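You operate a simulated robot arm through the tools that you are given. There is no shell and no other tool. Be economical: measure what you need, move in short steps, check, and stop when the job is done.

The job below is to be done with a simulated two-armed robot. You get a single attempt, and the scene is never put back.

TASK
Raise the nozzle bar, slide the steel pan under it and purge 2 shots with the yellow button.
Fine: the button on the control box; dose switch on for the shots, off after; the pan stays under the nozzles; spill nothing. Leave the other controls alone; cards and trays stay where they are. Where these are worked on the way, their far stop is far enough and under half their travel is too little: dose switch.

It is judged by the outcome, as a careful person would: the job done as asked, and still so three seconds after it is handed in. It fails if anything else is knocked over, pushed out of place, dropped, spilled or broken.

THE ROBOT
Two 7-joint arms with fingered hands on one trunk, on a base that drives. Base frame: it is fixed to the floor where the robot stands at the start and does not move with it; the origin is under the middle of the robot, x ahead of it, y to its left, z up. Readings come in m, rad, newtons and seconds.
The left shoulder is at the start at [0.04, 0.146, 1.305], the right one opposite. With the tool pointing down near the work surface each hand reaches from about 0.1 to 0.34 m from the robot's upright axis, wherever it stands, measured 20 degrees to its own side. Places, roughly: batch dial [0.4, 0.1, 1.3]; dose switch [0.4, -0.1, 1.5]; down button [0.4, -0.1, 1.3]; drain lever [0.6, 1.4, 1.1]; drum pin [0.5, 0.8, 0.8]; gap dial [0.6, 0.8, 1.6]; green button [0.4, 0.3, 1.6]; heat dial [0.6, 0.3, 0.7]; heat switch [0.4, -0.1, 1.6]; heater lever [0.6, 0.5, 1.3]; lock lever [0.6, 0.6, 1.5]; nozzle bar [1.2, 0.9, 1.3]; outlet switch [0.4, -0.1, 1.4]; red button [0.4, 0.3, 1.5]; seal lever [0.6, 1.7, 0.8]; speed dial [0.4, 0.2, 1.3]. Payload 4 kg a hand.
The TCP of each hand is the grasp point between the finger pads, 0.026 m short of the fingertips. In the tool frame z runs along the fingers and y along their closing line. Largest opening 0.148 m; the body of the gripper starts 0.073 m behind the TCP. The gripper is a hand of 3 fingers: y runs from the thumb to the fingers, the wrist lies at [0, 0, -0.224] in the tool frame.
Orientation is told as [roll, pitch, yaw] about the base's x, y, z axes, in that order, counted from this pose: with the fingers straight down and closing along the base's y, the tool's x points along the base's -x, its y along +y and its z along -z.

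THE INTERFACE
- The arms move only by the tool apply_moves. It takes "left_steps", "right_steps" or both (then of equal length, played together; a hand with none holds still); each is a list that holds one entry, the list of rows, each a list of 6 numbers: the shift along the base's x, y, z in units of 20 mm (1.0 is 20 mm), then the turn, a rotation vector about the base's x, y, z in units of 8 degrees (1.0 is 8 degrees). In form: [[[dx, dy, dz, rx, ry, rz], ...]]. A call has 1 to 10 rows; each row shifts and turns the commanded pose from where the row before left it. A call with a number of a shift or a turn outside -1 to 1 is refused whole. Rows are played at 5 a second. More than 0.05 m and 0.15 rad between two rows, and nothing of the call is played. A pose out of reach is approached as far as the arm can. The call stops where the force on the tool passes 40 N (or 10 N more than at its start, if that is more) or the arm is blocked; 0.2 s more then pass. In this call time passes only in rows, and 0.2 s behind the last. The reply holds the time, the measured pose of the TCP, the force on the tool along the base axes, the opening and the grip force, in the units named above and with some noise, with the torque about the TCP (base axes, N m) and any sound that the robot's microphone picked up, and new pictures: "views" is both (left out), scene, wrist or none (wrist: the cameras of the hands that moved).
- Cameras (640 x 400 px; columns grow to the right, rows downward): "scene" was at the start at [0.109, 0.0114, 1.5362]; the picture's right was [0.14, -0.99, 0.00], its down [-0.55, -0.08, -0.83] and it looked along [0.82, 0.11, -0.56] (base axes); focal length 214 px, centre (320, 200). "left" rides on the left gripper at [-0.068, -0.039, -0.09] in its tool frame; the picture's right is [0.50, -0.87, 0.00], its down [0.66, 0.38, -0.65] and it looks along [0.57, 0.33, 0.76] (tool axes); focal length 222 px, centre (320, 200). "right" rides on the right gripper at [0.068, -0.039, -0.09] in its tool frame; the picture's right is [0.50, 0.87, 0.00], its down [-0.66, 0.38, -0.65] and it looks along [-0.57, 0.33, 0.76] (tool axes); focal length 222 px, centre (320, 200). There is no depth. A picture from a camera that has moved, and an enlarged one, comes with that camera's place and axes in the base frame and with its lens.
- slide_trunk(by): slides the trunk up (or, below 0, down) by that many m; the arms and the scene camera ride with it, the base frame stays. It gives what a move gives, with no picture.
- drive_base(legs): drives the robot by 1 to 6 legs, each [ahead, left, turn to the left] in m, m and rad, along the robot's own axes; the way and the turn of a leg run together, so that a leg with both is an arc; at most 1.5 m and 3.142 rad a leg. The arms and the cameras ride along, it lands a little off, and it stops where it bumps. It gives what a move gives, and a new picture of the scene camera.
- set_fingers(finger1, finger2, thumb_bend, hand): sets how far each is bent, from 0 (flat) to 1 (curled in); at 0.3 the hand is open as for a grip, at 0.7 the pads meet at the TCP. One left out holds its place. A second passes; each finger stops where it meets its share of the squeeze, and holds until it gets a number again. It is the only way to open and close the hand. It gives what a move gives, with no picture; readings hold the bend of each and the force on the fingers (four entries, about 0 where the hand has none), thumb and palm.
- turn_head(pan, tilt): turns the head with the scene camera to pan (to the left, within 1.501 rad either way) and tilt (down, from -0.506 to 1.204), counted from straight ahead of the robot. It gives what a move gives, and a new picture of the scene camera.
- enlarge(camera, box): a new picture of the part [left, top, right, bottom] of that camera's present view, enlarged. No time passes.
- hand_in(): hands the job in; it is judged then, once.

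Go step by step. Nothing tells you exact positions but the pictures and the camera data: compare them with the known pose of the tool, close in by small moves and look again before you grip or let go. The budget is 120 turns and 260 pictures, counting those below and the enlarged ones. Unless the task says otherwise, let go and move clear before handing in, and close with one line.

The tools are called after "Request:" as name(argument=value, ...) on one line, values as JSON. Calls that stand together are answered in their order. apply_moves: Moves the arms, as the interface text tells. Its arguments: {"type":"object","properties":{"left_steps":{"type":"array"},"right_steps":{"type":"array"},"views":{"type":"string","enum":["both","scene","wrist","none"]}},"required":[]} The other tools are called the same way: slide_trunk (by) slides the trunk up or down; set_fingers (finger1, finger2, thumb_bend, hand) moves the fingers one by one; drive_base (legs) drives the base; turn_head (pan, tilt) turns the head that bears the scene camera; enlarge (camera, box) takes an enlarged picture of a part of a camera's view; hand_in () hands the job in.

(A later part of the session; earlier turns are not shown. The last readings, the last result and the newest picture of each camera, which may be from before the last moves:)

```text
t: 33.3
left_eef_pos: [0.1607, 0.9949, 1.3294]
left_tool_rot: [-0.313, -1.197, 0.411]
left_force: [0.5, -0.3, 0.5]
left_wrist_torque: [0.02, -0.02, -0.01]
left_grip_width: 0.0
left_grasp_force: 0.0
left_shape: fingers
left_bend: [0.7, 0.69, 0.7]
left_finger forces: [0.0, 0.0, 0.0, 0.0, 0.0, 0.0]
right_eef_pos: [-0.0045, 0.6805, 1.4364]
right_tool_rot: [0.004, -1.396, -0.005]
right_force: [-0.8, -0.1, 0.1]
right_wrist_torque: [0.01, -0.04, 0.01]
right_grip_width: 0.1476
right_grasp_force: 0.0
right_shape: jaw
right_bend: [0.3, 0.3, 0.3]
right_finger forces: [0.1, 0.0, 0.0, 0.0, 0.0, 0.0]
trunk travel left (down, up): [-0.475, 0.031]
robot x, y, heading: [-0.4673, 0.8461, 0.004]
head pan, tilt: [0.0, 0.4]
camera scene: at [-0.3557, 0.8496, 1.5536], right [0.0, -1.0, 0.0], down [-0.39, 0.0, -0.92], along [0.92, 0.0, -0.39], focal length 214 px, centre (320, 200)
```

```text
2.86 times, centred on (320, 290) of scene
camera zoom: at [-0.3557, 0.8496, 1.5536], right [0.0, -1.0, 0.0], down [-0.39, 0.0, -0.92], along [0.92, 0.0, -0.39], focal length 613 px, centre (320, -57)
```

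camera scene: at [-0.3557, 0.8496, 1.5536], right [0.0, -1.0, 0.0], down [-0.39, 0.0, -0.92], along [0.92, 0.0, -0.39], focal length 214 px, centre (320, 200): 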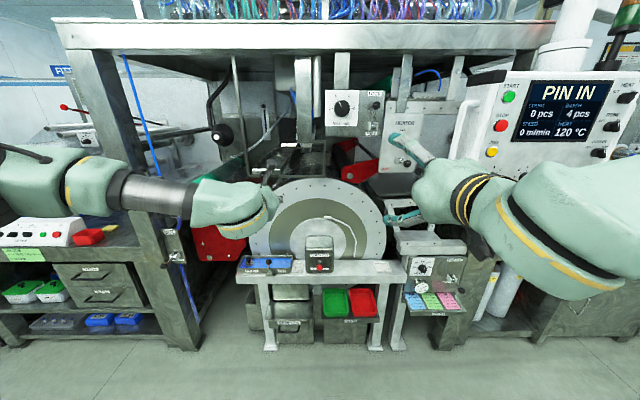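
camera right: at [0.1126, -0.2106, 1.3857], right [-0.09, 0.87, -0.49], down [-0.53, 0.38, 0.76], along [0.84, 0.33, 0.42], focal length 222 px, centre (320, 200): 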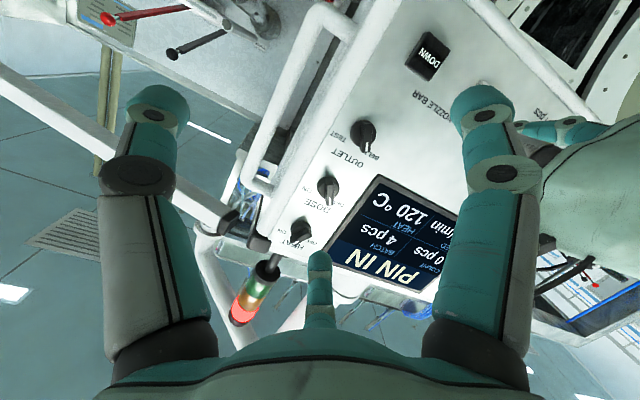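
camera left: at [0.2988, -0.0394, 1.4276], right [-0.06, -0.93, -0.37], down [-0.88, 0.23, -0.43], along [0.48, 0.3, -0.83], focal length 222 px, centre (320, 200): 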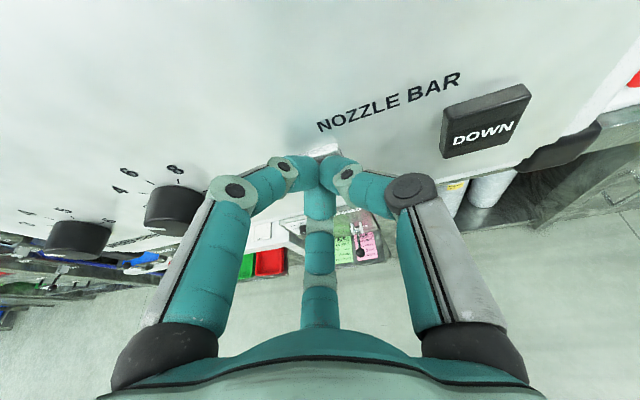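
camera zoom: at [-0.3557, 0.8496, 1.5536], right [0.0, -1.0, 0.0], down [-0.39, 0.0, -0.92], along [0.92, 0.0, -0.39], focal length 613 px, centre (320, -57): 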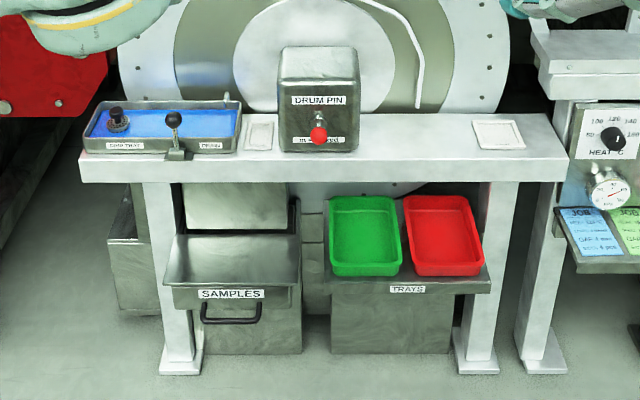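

I see what looks like a steel pan on rails left of the nozzles, inside a wire frame. I'll move the left hand aside and come closer for a clear look.

Request:
apply_moves(left_steps=[[[-0.5, 1, -1, 0, 0, 0], [-0.5, 1, -1, 0, 0, 0], [-0.5, 1, -1, 0, 0, 0], [-0.5, 1, -1, 0, 0, 0], [0, 1, -1, 0, 0, 0], [0, 1, -1, 0, 0, 0]]], views="none")

Request:
drive_base(legs=[[0.3, 0.1, 0]])

Request:
enlarge(camera="scene", box=[180, 50, 440, 212])

```text
t: 34.7
left_eef_pos: [0.1518, 1.089, 1.3075]
left_tool_rot: [-0.301, -1.182, 0.4]
left_force: [0.2, 0.4, 0.4]
left_wrist_torque: [-0.01, 0.0, 0.01]
left_grip_width: 0.0
left_grasp_force: 0.0
left_shape: fingers
left_bend: [0.7, 0.69, 0.7]
left_finger forces: [0.1, 0.1, 0.0, 0.1, 0.0, 0.1]
left hand out of reach, approached as far as the arm can: row 2, 3, 4, 5, 6
right_eef_pos: [-0.0047, 0.6811, 1.4363]
right_tool_rot: [0.0, -1.396, 0.0]
right_force: [0.4, 0.3, 0.2]
right_wrist_torque: [0.01, 0.01, 0.02]
right_grip_width: 0.1479
right_grasp_force: 0.0
right_shape: jaw
right_bend: [0.3, 0.3, 0.3]
right_finger forces: [0.0, 0.1, 0.0, 0.0, 0.0, 0.0]
trunk travel left (down, up): [-0.475, 0.031]
robot x, y, heading: [-0.469, 0.854, -0.005]
head pan, tilt: [0.0, 0.4]
```

```text
t: 36.8
left_eef_pos: [0.4481, 1.1871, 1.3105]
left_tool_rot: [-0.298, -1.187, 0.402]
left_force: [-0.6, 0.2, -0.1]
left_wrist_torque: [0.02, -0.01, -0.02]
left_grip_width: 0.0
left_grasp_force: 0.0
left_shape: fingers
left_bend: [0.7, 0.69, 0.7]
left_finger forces: [0.0, 0.1, 0.1, 0.0, 0.1, 0.0]
right_eef_pos: [0.2906, 0.7769, 1.4379]
right_tool_rot: [0.009, -1.396, -0.01]
right_force: [-0.1, 0.3, -0.2]
right_wrist_torque: [0.0, -0.03, -0.01]
right_grip_width: 0.1478
right_grasp_force: 0.1
right_shape: jaw
right_bend: [0.3, 0.3, 0.3]
right_finger forces: [0.0, 0.0, 0.0, 0.0, 0.0, 0.0]
trunk travel left (down, up): [-0.475, 0.031]
robot x, y, heading: [-0.1682, 0.951, -0.004]
head pan, tilt: [0.0, 0.4]
camera scene: at [-0.0597, 0.9472, 1.554], right [0.0, -1.0, 0.0], down [-0.39, 0.0, -0.92], along [0.92, 0.0, -0.39], focal length 214 px, centre (320, 200)
```

scene: 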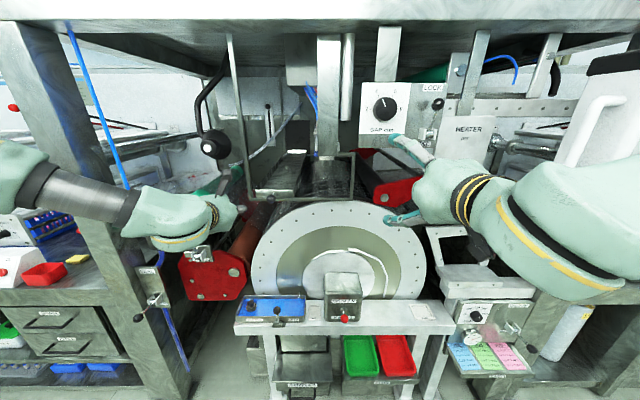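

```text
2.46 times, centred on (310, 131) of scene
camera zoom: at [-0.0597, 0.9472, 1.554], right [0.0, -1.0, 0.0], down [-0.39, 0.0, -0.92], along [0.92, 0.0, -0.39], focal length 528 px, centre (345, 370)
```

zoom: 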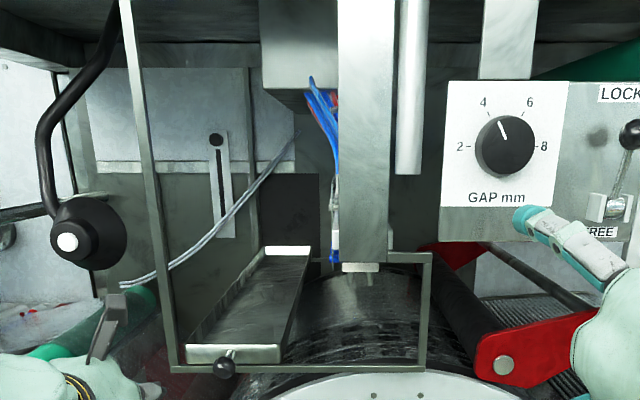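

The steel pan has a black knob on its front end, at about [0.65, 1.12, 1.27]. It slides along y on a hanging frame, and the nozzles hang over the drum at y≈0.92. I bring the left hand in front of the knob, partly open.

Request:
drive_base(legs=[[0.06, -0.08, 0]])

Request:
set_fingers(hand="left", finger1=0.5, finger2=0.5, thumb_bend=0.5)

Request:
enlarge(camera="scene", box=[180, 50, 440, 212])

Request:
enlarge(camera="left", box=[0, 0, 640, 400])

```text
t: 37.9
left_eef_pos: [0.5069, 1.1158, 1.3094]
left_tool_rot: [-0.313, -1.185, 0.415]
left_force: [0.4, 0.3, 0.5]
left_wrist_torque: [-0.04, -0.04, -0.02]
left_grip_width: 0.0002
left_grasp_force: 0.0
left_shape: fingers
left_bend: [0.7, 0.69, 0.7]
left_finger forces: [0.0, 0.0, 0.0, 0.0, 0.0, 0.1]
right_eef_pos: [0.3491, 0.7059, 1.4391]
right_tool_rot: [-0.019, -1.398, 0.023]
right_force: [-0.5, 0.3, -0.4]
right_wrist_torque: [-0.01, -0.01, -0.02]
right_grip_width: 0.148
right_grasp_force: 0.0
right_shape: jaw
right_bend: [0.3, 0.3, 0.3]
right_finger forces: [0.1, 0.0, 0.0, 0.1, 0.0, 0.0]
trunk travel left (down, up): [-0.475, 0.031]
robot x, y, heading: [-0.1062, 0.8677, -0.005]
head pan, tilt: [0.0, 0.4]
camera scene: at [-0.0011, 0.876, 1.5541], right [0.0, -1.0, 0.0], down [-0.39, 0.0, -0.92], along [0.92, 0.0, -0.39], focal length 214 px, centre (320, 200)
```

scene: 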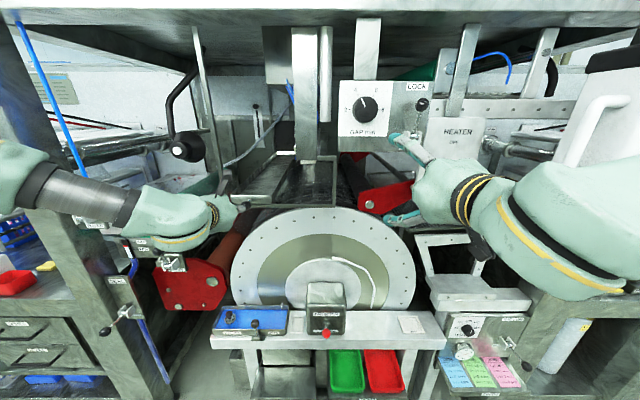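

```text
t: 38.9
left_eef_pos: [0.5099, 1.1097, 1.3089]
left_tool_rot: [-0.297, -1.185, 0.402]
left_force: [0.1, 0.0, 0.0]
left_wrist_torque: [0.05, -0.03, -0.03]
left_grip_width: 0.0616
left_grasp_force: 0.1
left_shape: fingers
left_bend: [0.5, 0.5, 0.5]
left_finger forces: [0.0, 0.1, 0.1, 0.0, 0.1, 0.1]
right_eef_pos: [0.3539, 0.7001, 1.4374]
right_tool_rot: [0.006, -1.396, -0.004]
right_force: [-0.4, -0.2, 0.7]
right_wrist_torque: [0.01, 0.01, 0.01]
right_grip_width: 0.1479
right_grasp_force: 0.1
right_shape: jaw
right_bend: [0.3, 0.3, 0.3]
right_finger forces: [0.1, 0.0, 0.0, 0.0, 0.0, 0.1]
trunk travel left (down, up): [-0.475, 0.031]
robot x, y, heading: [-0.1155, 0.8694, -0.002]
head pan, tilt: [0.0, 0.4]
```

```text
2.46 times, centred on (310, 131) of scene
camera zoom: at [0.0041, 0.8694, 1.5537], right [0.0, -1.0, 0.0], down [-0.39, 0.0, -0.92], along [0.92, 0.0, -0.39], focal length 528 px, centre (345, 370)
```

zoom: 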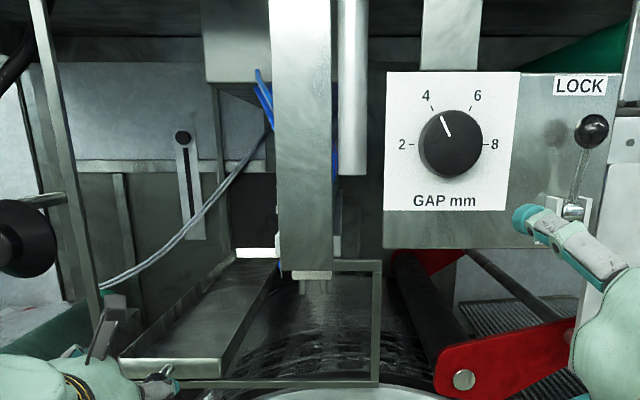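

```text
1.00 times, centred on (320, 200) of left (not enlarged: the box is as wide or as high as the picture)
camera zoom: at [0.4542, 1.073, 1.4088], right [-0.07, -0.93, -0.37], down [-0.88, 0.23, -0.41], along [0.47, 0.3, -0.83], focal length 222 px, centre (320, 200)
```

zoom: 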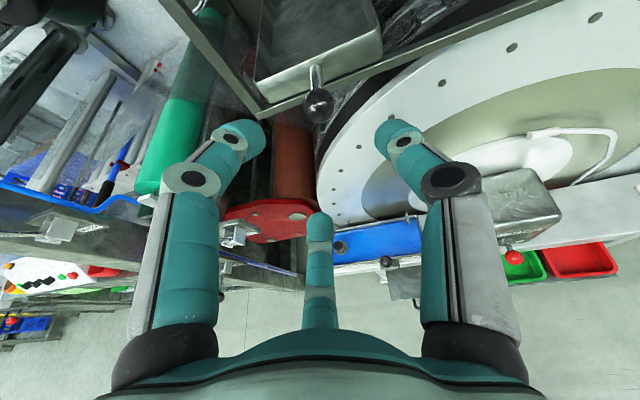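

The knob triangulates to [0.629, 1.116, 1.274]. I approach with the fingers on either side of it.

Request:
apply_moves(left_steps=[[[0.6, 0.1, -0.6, 0, 0, 0], [0.8, 0.1, -0.6, 0, 0, 0], [1, 0, -0.5, 0, 0, 0], [1, 0, 0, 0, 0, 0]]], views="wrist")

```text
t: 39.9
left_eef_pos: [0.5578, 1.1298, 1.3003]
left_tool_rot: [-0.301, -1.182, 0.405]
left_force: [0.4, 0.2, -1.1]
left_wrist_torque: [0.0, 0.01, 0.02]
left_grip_width: 0.062
left_grasp_force: 0.0
left_shape: fingers
left_bend: [0.5, 0.5, 0.5]
left_finger forces: [0.0, 0.1, 0.1, 0.1, 0.0, 0.0]
left hand out of reach, approached as far as the arm can: row 1, 2, 3
right_eef_pos: [0.3551, 0.7014, 1.4373]
right_tool_rot: [-0.002, -1.395, 0.005]
right_force: [-0.1, 0.2, 0.2]
right_wrist_torque: [0.03, -0.01, 0.02]
right_grip_width: 0.148
right_grasp_force: 0.2
right_shape: jaw
right_bend: [0.3, 0.3, 0.3]
right_finger forces: [0.0, 0.1, 0.0, 0.0, 0.0, 0.0]
trunk travel left (down, up): [-0.475, 0.031]
robot x, y, heading: [-0.1075, 0.8724, -0.004]
head pan, tilt: [0.0, 0.4]
camera left: at [0.5001, 1.0934, 1.399], right [-0.06, -0.93, -0.37], down [-0.88, 0.22, -0.41], along [0.47, 0.3, -0.83], focal length 222 px, centre (320, 200)
```

left: 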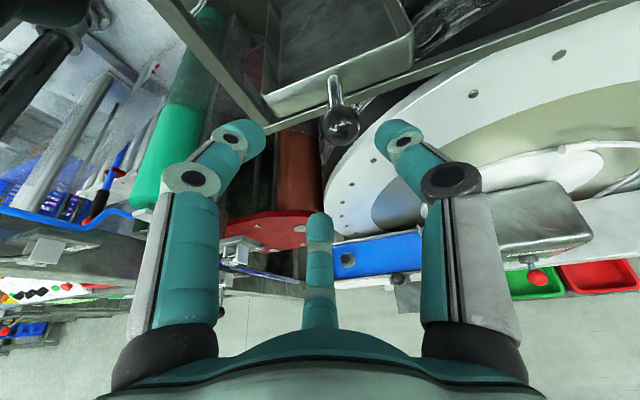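

The knob is confirmed at about [0.630, 1.117, 1.275]. I close in.

Request:
apply_moves(left_steps=[[[0.8, -0.3, -0.3, 0, 0, 0], [0.8, -0.3, -0.3, 0, 0, 0], [0.7, -0.1, -0.3, 0, 0, 0], [0.5, 0, -0.2, 0, 0, 0]]], views="wrist")

```text
t: 40.9
left_eef_pos: [0.611, 1.1139, 1.277]
left_tool_rot: [-0.299, -1.186, 0.404]
left_force: [0.0, -0.2, 0.0]
left_wrist_torque: [-0.02, 0.0, 0.0]
left_grip_width: 0.0617
left_grasp_force: 0.1
left_shape: fingers
left_bend: [0.5, 0.5, 0.5]
left_finger forces: [0.0, 0.1, 0.1, 0.0, 0.1, 0.1]
right_eef_pos: [0.3538, 0.7014, 1.4371]
right_tool_rot: [0.003, -1.396, 0.001]
right_force: [0.2, -0.4, -0.2]
right_wrist_torque: [0.0, 0.06, 0.0]
right_grip_width: 0.1478
right_grasp_force: 0.0
right_shape: jaw
right_bend: [0.3, 0.3, 0.3]
right_finger forces: [0.0, 0.0, 0.0, 0.0, 0.0, 0.1]
trunk travel left (down, up): [-0.475, 0.031]
robot x, y, heading: [-0.1088, 0.8708, 0.005]
head pan, tilt: [0.0, 0.4]
camera left: at [0.5553, 1.077, 1.3781], right [-0.06, -0.93, -0.37], down [-0.88, 0.23, -0.41], along [0.47, 0.3, -0.83], focal length 222 px, centre (320, 200)
```

left: 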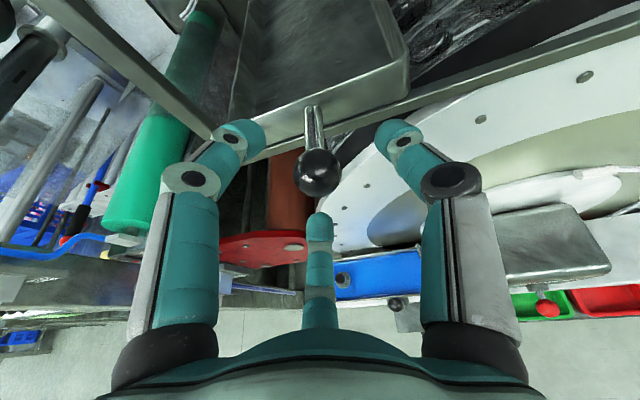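

The knob sits between the fingers, about 19 mm ahead of the TCP. I move 12 mm further in and close gently.

Request:
apply_moves(left_steps=[[[0.6, 0.1, 0, 0, 0, 0]]], views="none")

Request:
set_fingers(hand="left", finger1=0.66, finger2=0.66, thumb_bend=0.66)

Request:
enlarge(camera="left", box=[0, 0, 640, 400])

Request:
enlarge(camera="scene", box=[180, 50, 440, 212])

```text
t: 41.3
left_eef_pos: [0.6238, 1.1155, 1.2774]
left_tool_rot: [-0.298, -1.183, 0.402]
left_force: [0.5, 0.6, 0.6]
left_wrist_torque: [0.01, 0.0, -0.01]
left_grip_width: 0.0619
left_grasp_force: 0.1
left_shape: fingers
left_bend: [0.5, 0.5, 0.5]
left_finger forces: [0.0, 0.0, 0.0, 0.1, 0.0, 0.1]
right_eef_pos: [0.3534, 0.701, 1.4378]
right_tool_rot: [0.002, -1.396, 0.0]
right_force: [-0.1, 0.0, -0.7]
right_wrist_torque: [0.01, 0.01, -0.05]
right_grip_width: 0.1476
right_grasp_force: 0.0
right_shape: jaw
right_bend: [0.3, 0.3, 0.3]
right_finger forces: [0.0, 0.1, 0.0, 0.1, 0.0, 0.1]
trunk travel left (down, up): [-0.475, 0.031]
robot x, y, heading: [-0.1075, 0.8699, 0.0]
head pan, tilt: [0.0, 0.4]
```

```text
t: 42.3
left_eef_pos: [0.6248, 1.1164, 1.2771]
left_tool_rot: [-0.298, -1.182, 0.403]
left_force: [-2.5, 1.2, -6.0]
left_wrist_torque: [0.0, 0.17, 0.03]
left_grip_width: 0.0165
left_grasp_force: 5.9
left_shape: fingers
left_bend: [0.64, 0.58, 0.65]
left_finger forces: [1.1, 8.1, 0.0, 0.0, 2.0, 0.0]
right_eef_pos: [0.3542, 0.7017, 1.4372]
right_tool_rot: [0.0, -1.394, 0.002]
right_force: [0.7, 0.6, 0.1]
right_wrist_torque: [0.0, 0.0, -0.01]
right_grip_width: 0.1479
right_grasp_force: 0.1
right_shape: jaw
right_bend: [0.3, 0.3, 0.3]
right_finger forces: [0.0, 0.1, 0.0, 0.0, 0.0, 0.0]
trunk travel left (down, up): [-0.475, 0.031]
robot x, y, heading: [-0.1128, 0.874, -0.002]
head pan, tilt: [0.0, 0.4]
```

```text
1.00 times, centred on (320, 200) of left (not enlarged: the box is as wide or as high as the picture)
camera zoom: at [0.5673, 1.0794, 1.3772], right [-0.07, -0.93, -0.37], down [-0.88, 0.22, -0.41], along [0.46, 0.3, -0.83], focal length 222 px, centre (320, 200)
```

zoom: 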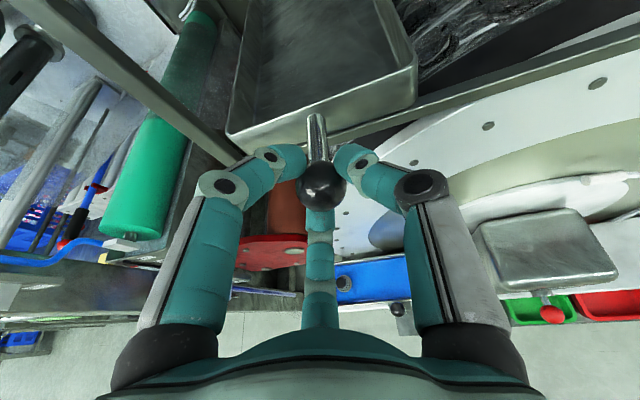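

```text
2.46 times, centred on (310, 131) of scene
camera zoom: at [0.0042, 0.8711, 1.5536], right [0.0, -1.0, 0.0], down [-0.39, 0.0, -0.92], along [0.92, 0.0, -0.39], focal length 528 px, centre (345, 370)
```

zoom: 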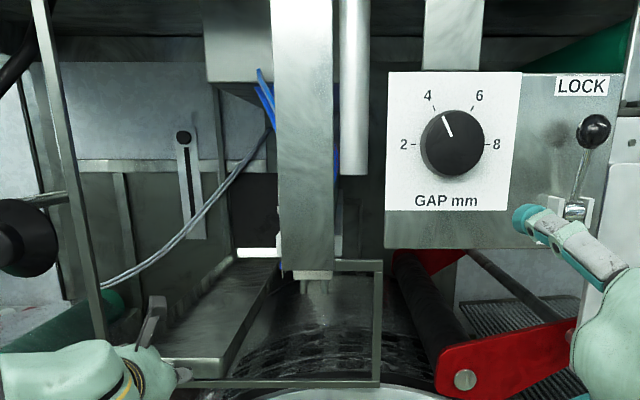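

The fingers are caged around the knob. The nozzles clear the pan rim by about 80 mm, and the pan has to move about 200 mm in −y. I slide in small steps.

Request:
apply_moves(left_steps=[[[0, -0.3, -0.1, 0, 0, 0], [0, -0.5, 0, 0, 0, 0], [0, -0.5, 0, 0, 0, 0], [0, -0.6, 0, 0, 0, 0], [0, -0.6, 0, 0, 0, 0]]], views="both")

```text
t: 43.5
left_eef_pos: [0.6232, 1.0637, 1.2766]
left_tool_rot: [-0.3, -1.184, 0.404]
left_force: [-2.0, 0.6, -4.2]
left_wrist_torque: [0.03, 0.08, -0.02]
left_grip_width: 0.0159
left_grasp_force: 5.1
left_shape: fingers
left_bend: [0.64, 0.58, 0.65]
left_finger forces: [1.9, 6.2, 0.0, 0.0, 2.4, 0.0]
right_eef_pos: [0.3537, 0.7022, 1.4369]
right_tool_rot: [-0.001, -1.394, 0.001]
right_force: [-0.3, 0.8, -0.7]
right_wrist_torque: [-0.02, 0.0, -0.02]
right_grip_width: 0.1481
right_grasp_force: 0.1
right_shape: jaw
right_bend: [0.3, 0.3, 0.3]
right_finger forces: [0.0, 0.0, 0.1, 0.0, 0.0, 0.1]
trunk travel left (down, up): [-0.475, 0.031]
robot x, y, heading: [-0.1114, 0.8715, -0.001]
head pan, tilt: [0.0, 0.4]
camera scene: at [0.004, 0.8709, 1.5537], right [0.0, -1.0, 0.0], down [-0.39, 0.0, -0.92], along [0.92, 0.0, -0.39], focal length 214 px, centre (320, 200)
camera left: at [0.5664, 1.0278, 1.3761], right [-0.07, -0.93, -0.37], down [-0.88, 0.23, -0.41], along [0.47, 0.29, -0.83], focal length 222 px, centre (320, 200)
```

scene: 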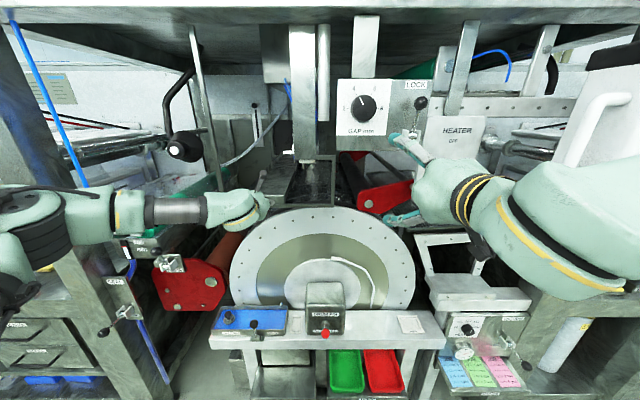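
left: 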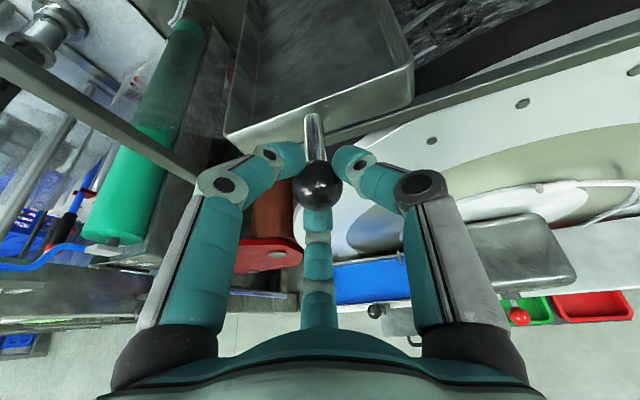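

The pan slides freely with the knob. I check the clearance in close-up.

Request:
enlarge(camera="scene", box=[180, 50, 440, 212])

```text
2.46 times, centred on (310, 131) of scene
camera zoom: at [0.004, 0.8709, 1.5537], right [0.0, -1.0, 0.0], down [-0.39, 0.0, -0.92], along [0.92, 0.0, -0.39], focal length 528 px, centre (345, 370)
```

zoom: 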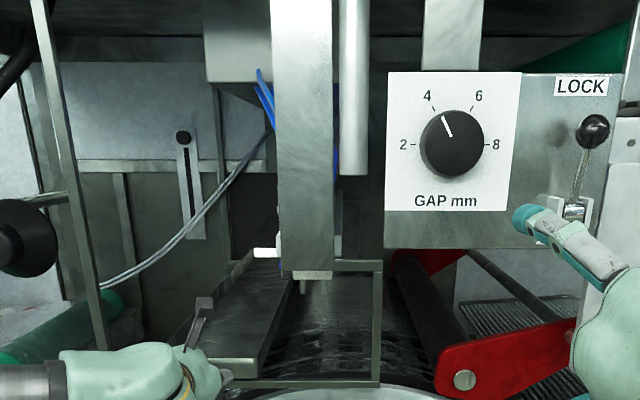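

There's room, so I keep sliding.

Request:
apply_moves(left_steps=[[[0, -0.6, 0, 0, 0, 0], [0, -0.6, 0, 0, 0, 0], [0, -0.6, 0, 0, 0, 0], [0, -0.6, 0, 0, 0, 0], [0, -0.6, 0, 0, 0, 0], [0, -0.6, 0, 0, 0, 0]]], views="none")

Request:
enlarge(camera="scene", box=[180, 50, 440, 212])

```text
t: 44.9
left_eef_pos: [0.6229, 0.9948, 1.2765]
left_tool_rot: [-0.297, -1.183, 0.403]
left_force: [-1.1, 2.8, -4.1]
left_wrist_torque: [0.02, 0.11, 0.08]
left_grip_width: 0.0159
left_grasp_force: 5.4
left_shape: fingers
left_bend: [0.63, 0.58, 0.65]
left_finger forces: [1.8, 7.0, 0.0, 0.0, 1.9, 0.1]
right_eef_pos: [0.3536, 0.7006, 1.4376]
right_tool_rot: [0.001, -1.393, 0.0]
right_force: [-0.1, 0.2, -0.3]
right_wrist_torque: [0.0, 0.01, -0.02]
right_grip_width: 0.1483
right_grasp_force: 0.1
right_shape: jaw
right_bend: [0.3, 0.3, 0.3]
right_finger forces: [0.0, 0.0, 0.0, 0.1, 0.1, 0.1]
trunk travel left (down, up): [-0.475, 0.031]
robot x, y, heading: [-0.1098, 0.873, 0.006]
head pan, tilt: [0.0, 0.4]
```

```text
2.46 times, centred on (310, 131) of scene
camera zoom: at [0.004, 0.8704, 1.5537], right [0.0, -1.0, 0.0], down [-0.39, 0.0, -0.92], along [0.92, 0.0, -0.39], focal length 528 px, centre (345, 370)
```

zoom: 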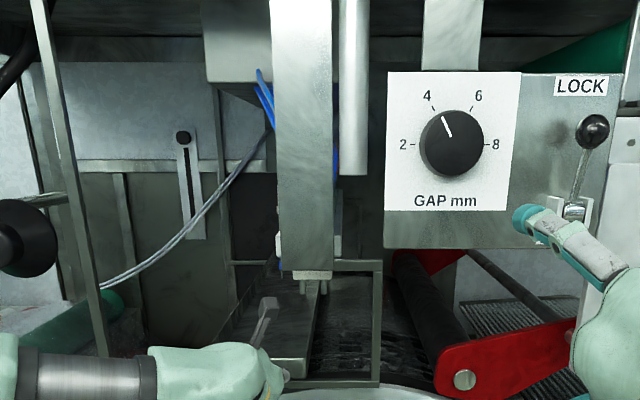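

It's still sliding cleanly, with roughly 80 mm left to go.

Request:
apply_moves(left_steps=[[[0, -0.6, 0, 0, 0, 0], [0, -0.6, 0, 0, 0, 0], [0, -0.6, 0, 0, 0, 0], [0, -0.6, 0, 0, 0, 0], [0, -0.6, 0, 0, 0, 0], [0, -0.6, 0, 0, 0, 0]]], views="none")

Request:
enlarge(camera="scene", box=[220, 100, 400, 212])

Request:
enlarge(camera="left", box=[0, 0, 640, 400])

```text
t: 46.3
left_eef_pos: [0.6238, 0.9169, 1.2766]
left_tool_rot: [-0.294, -1.185, 0.398]
left_force: [-1.1, -2.1, -5.6]
left_wrist_torque: [-0.02, 0.08, -0.09]
left_grip_width: 0.0164
left_grasp_force: 5.5
left_shape: fingers
left_bend: [0.64, 0.59, 0.64]
left_finger forces: [1.3, 6.4, 0.0, 0.1, 3.4, 0.1]
right_eef_pos: [0.3527, 0.6985, 1.4367]
right_tool_rot: [0.012, -1.397, -0.01]
right_force: [0.1, -0.2, 0.2]
right_wrist_torque: [-0.01, 0.0, 0.01]
right_grip_width: 0.1481
right_grasp_force: 0.0
right_shape: jaw
right_bend: [0.3, 0.3, 0.3]
right_finger forces: [0.0, 0.0, 0.1, 0.1, 0.0, 0.1]
trunk travel left (down, up): [-0.475, 0.031]
robot x, y, heading: [-0.1099, 0.8694, 0.0]
head pan, tilt: [0.0, 0.4]
```

```text
3.56 times, centred on (310, 156) of scene
camera zoom: at [0.0039, 0.8679, 1.5537], right [0.0, -1.0, 0.0], down [-0.39, 0.0, -0.92], along [0.92, 0.0, -0.39], focal length 763 px, centre (356, 356)
```

zoom: 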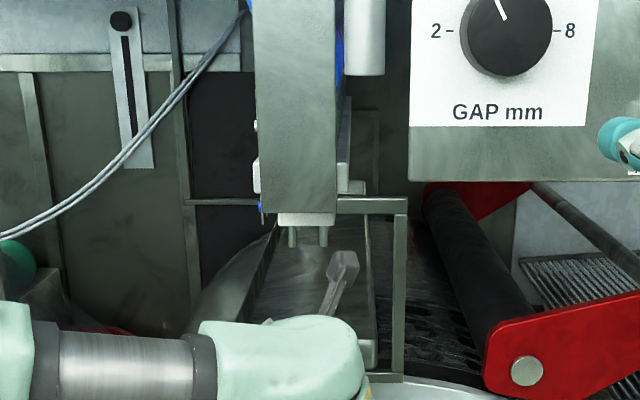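

```text
1.00 times, centred on (320, 200) of left (not enlarged: the box is as wide or as high as the picture)
camera zoom: at [0.5664, 0.8811, 1.3767], right [-0.07, -0.93, -0.37], down [-0.88, 0.23, -0.41], along [0.47, 0.3, -0.83], focal length 222 px, centre (320, 200)
```

zoom: 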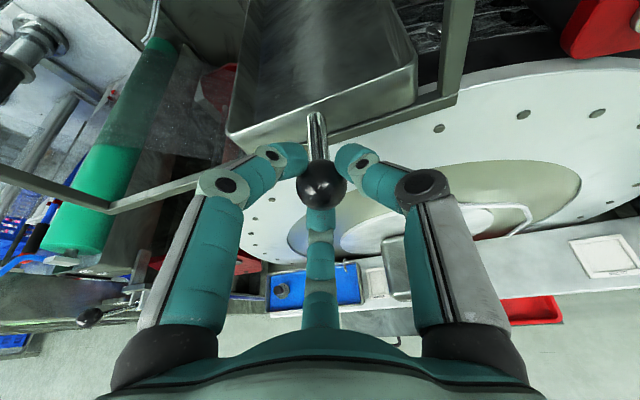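

The pan is now centred under the nozzles: its knob is at y≈0.917 and the nozzles at y≈0.914. I release it and back straight out.

Request:
set_fingers(hand="left", finger1=0.48, finger2=0.48, thumb_bend=0.48)

Request:
apply_moves(left_steps=[[[-1, 0, 0, 0, 0, 0], [-1, 0, 0, 0, 0, 0], [-1, 0, 0, 0, 0, 0], [-1, 0, 0, 0, 0, 0], [-1, 0, 0, 0, 0, 0]]], views="none")

Request:
drive_base(legs=[[-0.3, 0, 0]])

Request:
turn_head(pan=0.0, tilt=0.2)

Request:
enlarge(camera="scene", box=[220, 130, 420, 255])

```text
t: 47.3
left_eef_pos: [0.6219, 0.9216, 1.277]
left_tool_rot: [-0.301, -1.183, 0.405]
left_force: [-0.7, 0.5, -0.2]
left_wrist_torque: [0.02, -0.01, 0.0]
left_grip_width: 0.0681
left_grasp_force: 0.0
left_shape: fingers
left_bend: [0.48, 0.48, 0.48]
left_finger forces: [0.1, 0.0, 0.0, 0.0, 0.0, 0.0]
right_eef_pos: [0.3538, 0.7013, 1.4372]
right_tool_rot: [0.002, -1.394, 0.001]
right_force: [0.5, 0.5, 0.5]
right_wrist_torque: [-0.01, 0.01, 0.0]
right_grip_width: 0.148
right_grasp_force: 0.2
right_shape: jaw
right_bend: [0.3, 0.3, 0.3]
right_finger forces: [0.0, 0.0, 0.1, 0.0, 0.0, 0.1]
trunk travel left (down, up): [-0.475, 0.031]
robot x, y, heading: [-0.1068, 0.8716, 0.001]
head pan, tilt: [0.0, 0.4]
```

```text
t: 48.5
left_eef_pos: [0.5221, 0.9201, 1.2765]
left_tool_rot: [-0.3, -1.184, 0.404]
left_force: [0.3, 0.4, 0.1]
left_wrist_torque: [0.01, -0.01, -0.03]
left_grip_width: 0.0682
left_grasp_force: 0.0
left_shape: fingers
left_bend: [0.48, 0.48, 0.48]
left_finger forces: [0.0, 0.0, 0.0, 0.1, 0.0, 0.0]
right_eef_pos: [0.3531, 0.7005, 1.4385]
right_tool_rot: [0.003, -1.396, 0.001]
right_force: [0.0, 0.5, 0.7]
right_wrist_torque: [0.0, -0.03, 0.04]
right_grip_width: 0.1477
right_grasp_force: 0.0
right_shape: jaw
right_bend: [0.3, 0.3, 0.3]
right_finger forces: [0.0, 0.0, 0.1, 0.1, 0.1, 0.0]
trunk travel left (down, up): [-0.475, 0.031]
robot x, y, heading: [-0.1088, 0.8686, -0.001]
head pan, tilt: [0.0, 0.4]
```

```text
t: 50.6
left_eef_pos: [0.2199, 0.9193, 1.2748]
left_tool_rot: [-0.298, -1.181, 0.399]
left_force: [-0.7, 0.5, 0.4]
left_wrist_torque: [-0.02, -0.03, 0.0]
left_grip_width: 0.0684
left_grasp_force: 0.1
left_shape: fingers
left_bend: [0.48, 0.48, 0.48]
left_finger forces: [0.0, 0.0, 0.0, 0.0, 0.0, 0.0]
right_eef_pos: [0.0517, 0.6992, 1.4364]
right_tool_rot: [0.004, -1.395, -0.004]
right_force: [0.2, -0.2, 0.3]
right_wrist_torque: [0.01, -0.01, 0.01]
right_grip_width: 0.148
right_grasp_force: 0.0
right_shape: jaw
right_bend: [0.3, 0.3, 0.3]
right_finger forces: [0.1, 0.0, 0.1, 0.0, 0.0, 0.0]
trunk travel left (down, up): [-0.475, 0.031]
robot x, y, heading: [-0.4153, 0.8747, -0.006]
head pan, tilt: [0.0, 0.4]
camera scene: at [-0.2982, 0.8706, 1.5535], right [0.0, -1.0, 0.0], down [-0.39, 0.0, -0.92], along [0.92, 0.0, -0.39], focal length 214 px, centre (320, 200)
```

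scene: 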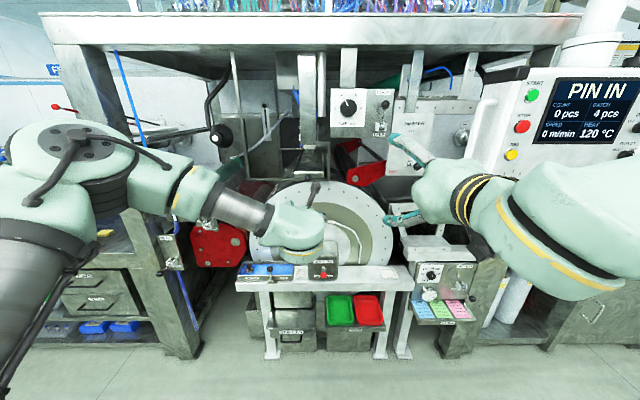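

```text
t: 51.3
left_eef_pos: [0.2177, 0.9197, 1.276]
left_tool_rot: [-0.3, -1.186, 0.401]
left_force: [0.6, 0.4, 0.2]
left_wrist_torque: [0.02, 0.0, 0.01]
left_grip_width: 0.0681
left_grasp_force: 0.1
left_shape: fingers
left_bend: [0.48, 0.48, 0.48]
left_finger forces: [0.0, 0.1, 0.0, 0.0, 0.0, 0.0]
right_eef_pos: [0.0481, 0.7002, 1.4378]
right_tool_rot: [0.004, -1.396, -0.003]
right_force: [0.1, 0.0, -0.3]
right_wrist_torque: [-0.03, -0.02, 0.02]
right_grip_width: 0.1478
right_grasp_force: 0.1
right_shape: jaw
right_bend: [0.3, 0.3, 0.3]
right_finger forces: [0.0, 0.0, 0.0, 0.1, 0.0, 0.0]
trunk travel left (down, up): [-0.475, 0.031]
robot x, y, heading: [-0.4142, 0.872, -0.005]
head pan, tilt: [0.0, 0.201]
camera scene: at [-0.3008, 0.8707, 1.5722], right [0.0, -1.0, 0.0], down [-0.2, 0.0, -0.98], along [0.98, 0.0, -0.2], focal length 214 px, centre (320, 200)
```

scene: 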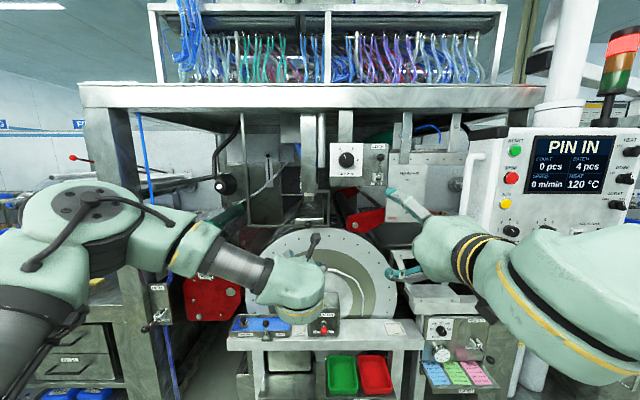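

```text
3.20 times, centred on (320, 192) of scene
camera zoom: at [-0.3008, 0.8707, 1.5722], right [0.0, -1.0, 0.0], down [-0.2, 0.0, -0.98], along [0.98, 0.0, -0.2], focal length 686 px, centre (320, 224)
```

zoom: 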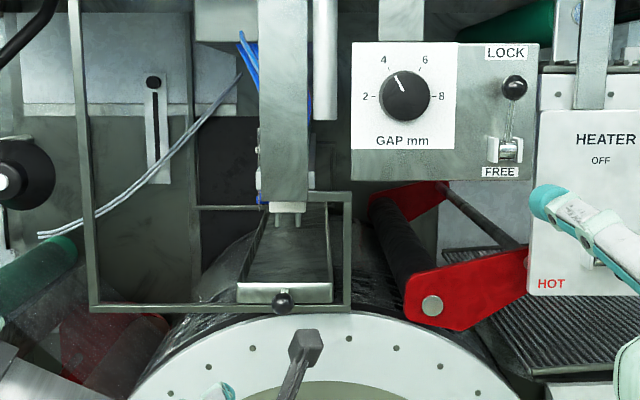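

The pan sits centred beneath the raised nozzles. Now I drive back to the control box to work the DOSE switch with the right hand.

Request:
drive_base(legs=[[0, -0.83, 0]])

Request:
set_fingers(hand="left", finger1=0.7, finger2=0.7, thumb_bend=0.7)

Request:
enlarge(camera="right", box=[0, 0, 640, 400])

Request:
enlarge(camera="scene", box=[320, 120, 480, 220])

```text
t: 55.7
left_eef_pos: [0.216, 0.0993, 1.2761]
left_tool_rot: [-0.301, -1.185, 0.409]
left_force: [0.1, 0.3, 0.3]
left_wrist_torque: [0.0, 0.01, -0.01]
left_grip_width: 0.0684
left_grasp_force: 0.1
left_shape: fingers
left_bend: [0.48, 0.48, 0.48]
left_finger forces: [0.1, 0.0, 0.1, 0.0, 0.0, 0.0]
right_eef_pos: [0.0477, -0.1193, 1.4366]
right_tool_rot: [-0.004, -1.395, 0.008]
right_force: [-1.0, 0.7, -0.8]
right_wrist_torque: [-0.03, 0.01, 0.0]
right_grip_width: 0.1481
right_grasp_force: 0.0
right_shape: jaw
right_bend: [0.3, 0.3, 0.3]
right_finger forces: [0.0, 0.1, 0.0, 0.1, 0.0, 0.0]
trunk travel left (down, up): [-0.475, 0.031]
robot x, y, heading: [-0.4152, 0.047, 0.001]
head pan, tilt: [0.0, 0.201]
camera scene: at [-0.3024, 0.0491, 1.5723], right [0.0, -1.0, 0.0], down [-0.2, 0.0, -0.98], along [0.98, 0.0, -0.2], focal length 214 px, centre (320, 200)
```

scene: 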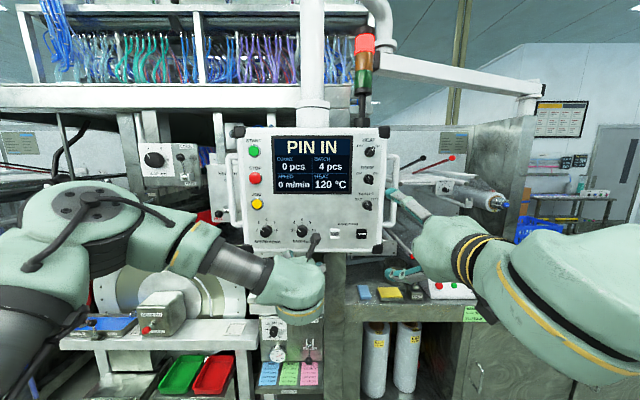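

```text
t: 56.7
left_eef_pos: [0.2164, 0.0991, 1.2763]
left_tool_rot: [-0.298, -1.186, 0.404]
left_force: [-0.8, 0.7, 0.8]
left_wrist_torque: [-0.05, 0.02, -0.03]
left_grip_width: 0.0002
left_grasp_force: 0.0
left_shape: fingers
left_bend: [0.69, 0.69, 0.7]
left_finger forces: [0.0, 0.0, 0.0, 0.1, 0.1, 0.0]
right_eef_pos: [0.0476, -0.1219, 1.438]
right_tool_rot: [0.004, -1.395, 0.002]
right_force: [-0.1, 0.3, 0.0]
right_wrist_torque: [0.01, -0.02, 0.0]
right_grip_width: 0.1478
right_grasp_force: 0.0
right_shape: jaw
right_bend: [0.3, 0.3, 0.3]
right_finger forces: [0.0, 0.1, 0.0, 0.0, 0.0, 0.0]
trunk travel left (down, up): [-0.475, 0.031]
robot x, y, heading: [-0.4151, 0.0505, -0.003]
head pan, tilt: [0.0, 0.201]
```

```text
1.00 times, centred on (320, 200) of right (not enlarged: the box is as wide or as high as the picture)
camera zoom: at [-0.0535, -0.1607, 1.386], right [-0.09, 0.87, -0.49], down [-0.53, 0.38, 0.76], along [0.84, 0.33, 0.43], focal length 222 px, centre (320, 200)
```

zoom: 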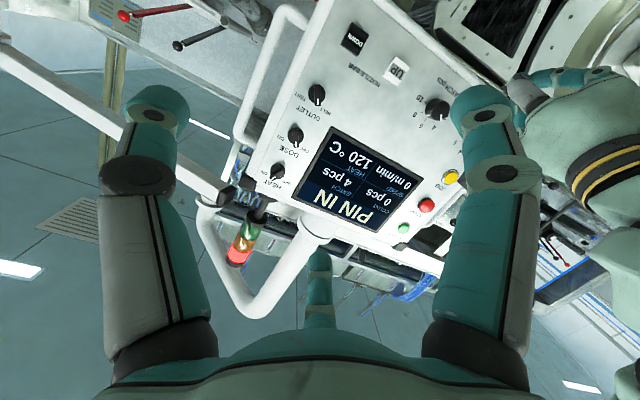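

```text
4.00 times, centred on (400, 170) of scene
camera zoom: at [-0.3023, 0.0477, 1.5723], right [0.0, -1.0, 0.0], down [-0.2, 0.0, -0.98], along [0.98, 0.0, -0.2], focal length 858 px, centre (0, 320)
```

zoom: 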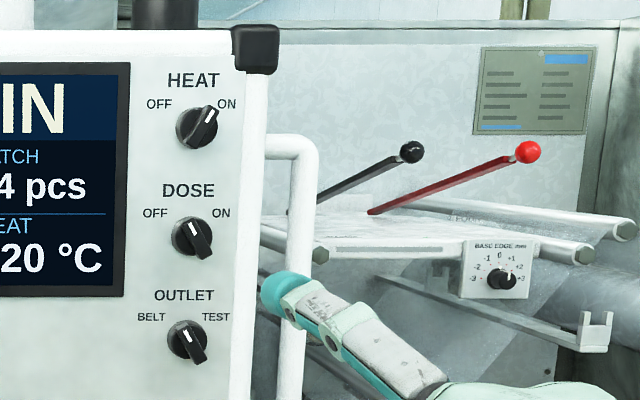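

DOSE is off, with its bar leaning up-left, and the knob sits at about [0.385, −0.106, 1.50]. I bring the right hand in front of it, partly open.

Request:
set_fingers(hand="right", finger1=0.48, finger2=0.48, thumb_bend=0.48)

Request:
apply_moves(right_steps=[[[1, 0.1, 0.2, 0, 0, 0], [1, 0.1, 0.2, 0, 0, 0], [1, 0.1, 0.2, 0, 0, 0], [1, 0, 0.3, 0, 0, 0], [1, 0, 0.4, 0, 0, 0], [1, 0, 0.4, 0, 0, 0], [1, 0, 0.4, 0, 0, 0], [1, 0, 0.4, 0, 0, 0], [1, 0.0, 0.4, 0, 0, 0], [1, 0.1, 0.4, 0, 0, 0]]], views="both")

```text
t: 57.7
left_eef_pos: [0.2166, 0.0994, 1.2762]
left_tool_rot: [-0.297, -1.186, 0.406]
left_force: [-0.2, 0.6, -0.3]
left_wrist_torque: [0.03, -0.03, -0.03]
left_grip_width: 0.0
left_grasp_force: 0.1
left_shape: fingers
left_bend: [0.69, 0.69, 0.7]
left_finger forces: [0.0, 0.1, 0.0, 0.1, 0.0, 0.0]
right_eef_pos: [0.048, -0.1207, 1.4356]
right_tool_rot: [0.003, -1.394, 0.002]
right_force: [-0.1, -0.4, 0.4]
right_wrist_torque: [0.0, 0.0, 0.01]
right_grip_width: 0.0693
right_grasp_force: 0.0
right_shape: fingers
right_bend: [0.48, 0.48, 0.48]
right_finger forces: [0.0, 0.1, 0.1, 0.0, 0.0, 0.0]
trunk travel left (down, up): [-0.475, 0.031]
robot x, y, heading: [-0.4173, 0.0488, 0.005]
head pan, tilt: [0.0, 0.201]
```

```text
t: 59.9
left_eef_pos: [0.2172, 0.0996, 1.2769]
left_tool_rot: [-0.299, -1.182, 0.406]
left_force: [0.5, 0.5, 0.2]
left_wrist_torque: [0.0, -0.01, 0.0]
left_grip_width: 0.0002
left_grasp_force: 0.0
left_shape: fingers
left_bend: [0.69, 0.69, 0.7]
left_finger forces: [0.0, 0.0, 0.0, 0.0, 0.0, 0.0]
right_eef_pos: [0.2487, -0.1106, 1.502]
right_tool_rot: [0.001, -1.394, 0.002]
right_force: [-0.4, -0.3, 0.0]
right_wrist_torque: [-0.02, 0.03, 0.0]
right_grip_width: 0.0693
right_grasp_force: 0.1
right_shape: fingers
right_bend: [0.48, 0.48, 0.48]
right_finger forces: [0.0, 0.1, 0.1, 0.0, 0.1, 0.1]
trunk travel left (down, up): [-0.475, 0.031]
robot x, y, heading: [-0.4137, 0.0473, -0.001]
head pan, tilt: [0.0, 0.201]
camera scene: at [-0.3013, 0.0483, 1.5722], right [0.0, -1.0, 0.0], down [-0.2, 0.0, -0.98], along [0.98, 0.0, -0.2], focal length 214 px, centre (320, 200)
camera right: at [0.1472, -0.1509, 1.4505], right [-0.09, 0.87, -0.49], down [-0.53, 0.38, 0.76], along [0.84, 0.33, 0.42], focal length 222 px, centre (320, 200)
```

scene: 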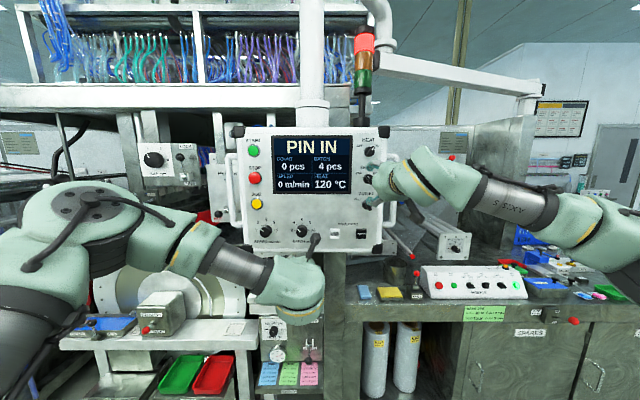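
right: 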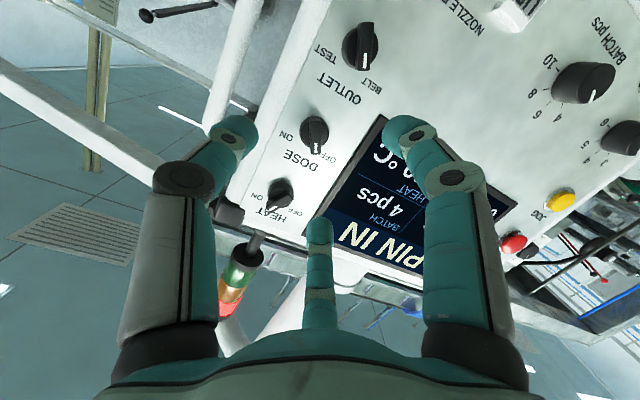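

The knob is confirmed at [0.385, −0.105, 1.501]. I roll the hand −35° so the thumb faces the flat of the bar, then approach.

Request:
apply_moves(right_steps=[[[0.5, 0.1, 0, 0, -0.6, 0], [0.5, 0.1, 0.1, -0.9, 0, 0], [0.5, 0.1, 0, -0.9, 0, 0], [0.5, 0, 0, -0.9, 0, 0], [0.5, 0, 0, -0.9, 0, 0], [0.5, 0, 0, -0.8, 0, 0]]], views="both")

```text
t: 61.3
left_eef_pos: [0.2172, 0.0989, 1.276]
left_tool_rot: [-0.3, -1.183, 0.405]
left_force: [0.2, 0.5, 0.3]
left_wrist_torque: [0.02, 0.0, 0.02]
left_grip_width: 0.0004
left_grasp_force: 0.1
left_shape: fingers
left_bend: [0.69, 0.69, 0.7]
left_finger forces: [0.0, 0.1, 0.0, 0.0, 0.1, 0.1]
right_eef_pos: [0.308, -0.1062, 1.5056]
right_tool_rot: [-1.435, -0.948, 1.411]
right_force: [-0.5, 0.8, 0.5]
right_wrist_torque: [-0.01, 0.02, -0.01]
right_grip_width: 0.0692
right_grasp_force: 0.0
right_shape: fingers
right_bend: [0.48, 0.48, 0.48]
right_finger forces: [0.0, 0.0, 0.0, 0.0, 0.1, 0.0]
trunk travel left (down, up): [-0.475, 0.031]
robot x, y, heading: [-0.4161, 0.0523, 0.001]
head pan, tilt: [0.0, 0.201]
camera scene: at [-0.3015, 0.048, 1.5722], right [0.0, -1.0, 0.0], down [-0.2, 0.0, -0.98], along [0.98, 0.0, -0.2], focal length 214 px, centre (320, 200)
camera right: at [0.212, -0.1726, 1.4793], right [-0.05, 0.42, -0.91], down [-0.59, 0.72, 0.36], along [0.8, 0.56, 0.21], focal length 222 px, centre (320, 200)
```

scene: 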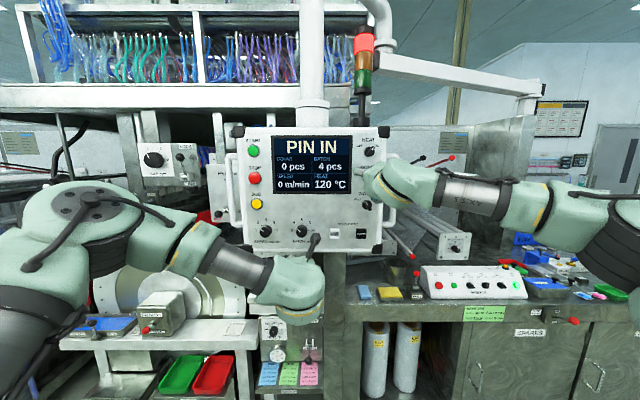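
right: 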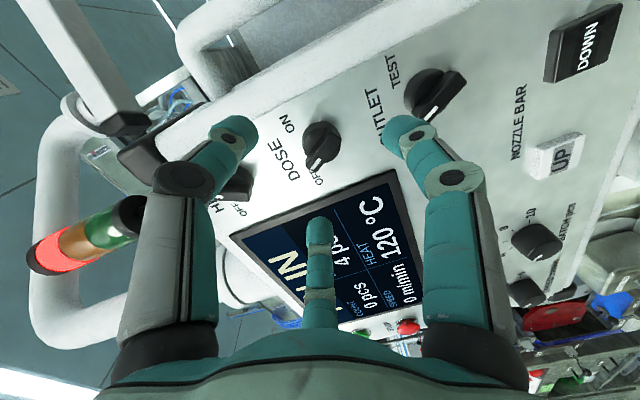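

The neighbouring knobs are close, so I narrow the opening a little before going in.

Request:
set_fingers(hand="right", finger1=0.54, finger2=0.54, thumb_bend=0.54)

Request:
apply_moves(right_steps=[[[0.6, 0, -0.1, 0, 0, 0], [0.6, 0, 0, 0, 0, 0]]], views="wrist")

Request:
enlarge(camera="scene", box=[340, 130, 420, 180])

```text
t: 62.3
left_eef_pos: [0.216, 0.0989, 1.2765]
left_tool_rot: [-0.3, -1.185, 0.405]
left_force: [-0.5, 0.2, 0.1]
left_wrist_torque: [0.01, -0.02, -0.02]
left_grip_width: 0.0005
left_grasp_force: 0.1
left_shape: fingers
left_bend: [0.69, 0.69, 0.7]
left_finger forces: [0.0, 0.0, 0.0, 0.0, 0.0, 0.0]
right_eef_pos: [0.3062, -0.1073, 1.5059]
right_tool_rot: [-1.436, -0.95, 1.412]
right_force: [-0.1, 0.3, -0.4]
right_wrist_torque: [-0.02, -0.03, -0.05]
right_grip_width: 0.0492
right_grasp_force: 0.0
right_shape: fingers
right_bend: [0.54, 0.54, 0.54]
right_finger forces: [0.1, 0.0, 0.1, 0.0, 0.0, 0.0]
trunk travel left (down, up): [-0.475, 0.031]
robot x, y, heading: [-0.4171, 0.0467, 0.0]
head pan, tilt: [0.0, 0.201]
```

```text
t: 62.9
left_eef_pos: [0.2166, 0.1001, 1.2762]
left_tool_rot: [-0.297, -1.182, 0.404]
left_force: [-1.0, 0.8, 1.1]
left_wrist_torque: [0.01, 0.02, -0.01]
left_grip_width: 0.0001
left_grasp_force: 0.1
left_shape: fingers
left_bend: [0.69, 0.69, 0.7]
left_finger forces: [0.1, 0.0, 0.1, 0.0, 0.1, 0.0]
right_eef_pos: [0.333, -0.1062, 1.5027]
right_tool_rot: [-1.436, -0.949, 1.41]
right_force: [-0.2, -0.8, -0.7]
right_wrist_torque: [0.01, 0.0, 0.01]
right_grip_width: 0.0493
right_grasp_force: 0.1
right_shape: fingers
right_bend: [0.54, 0.54, 0.54]
right_finger forces: [0.0, 0.1, 0.0, 0.0, 0.0, 0.1]
trunk travel left (down, up): [-0.475, 0.031]
robot x, y, heading: [-0.4172, 0.0491, 0.001]
head pan, tilt: [0.0, 0.201]
camera right: at [0.2358, -0.1724, 1.4766], right [-0.05, 0.42, -0.91], down [-0.59, 0.72, 0.37], along [0.8, 0.55, 0.21], focal length 222 px, centre (320, 200)
```

right: 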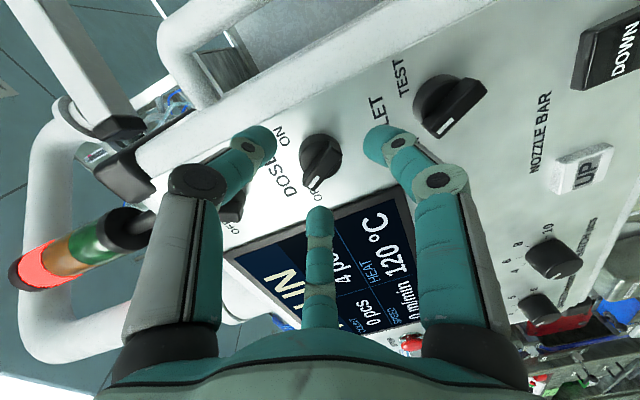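

```text
8.00 times, centred on (380, 155) of scene
camera zoom: at [-0.3014, 0.048, 1.5722], right [0.0, -1.0, 0.0], down [-0.2, 0.0, -0.98], along [0.98, 0.0, -0.2], focal length 1716 px, centre (-160, 560)
```

zoom: 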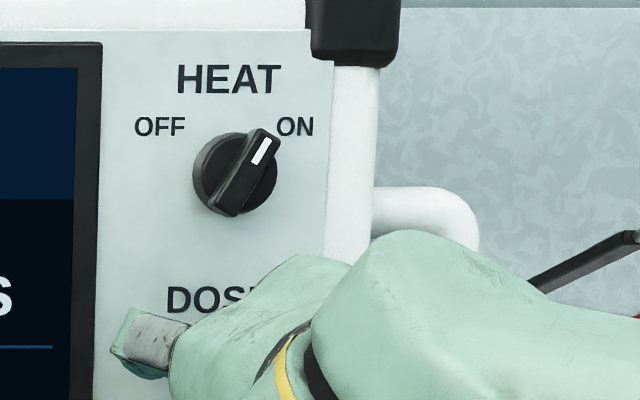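

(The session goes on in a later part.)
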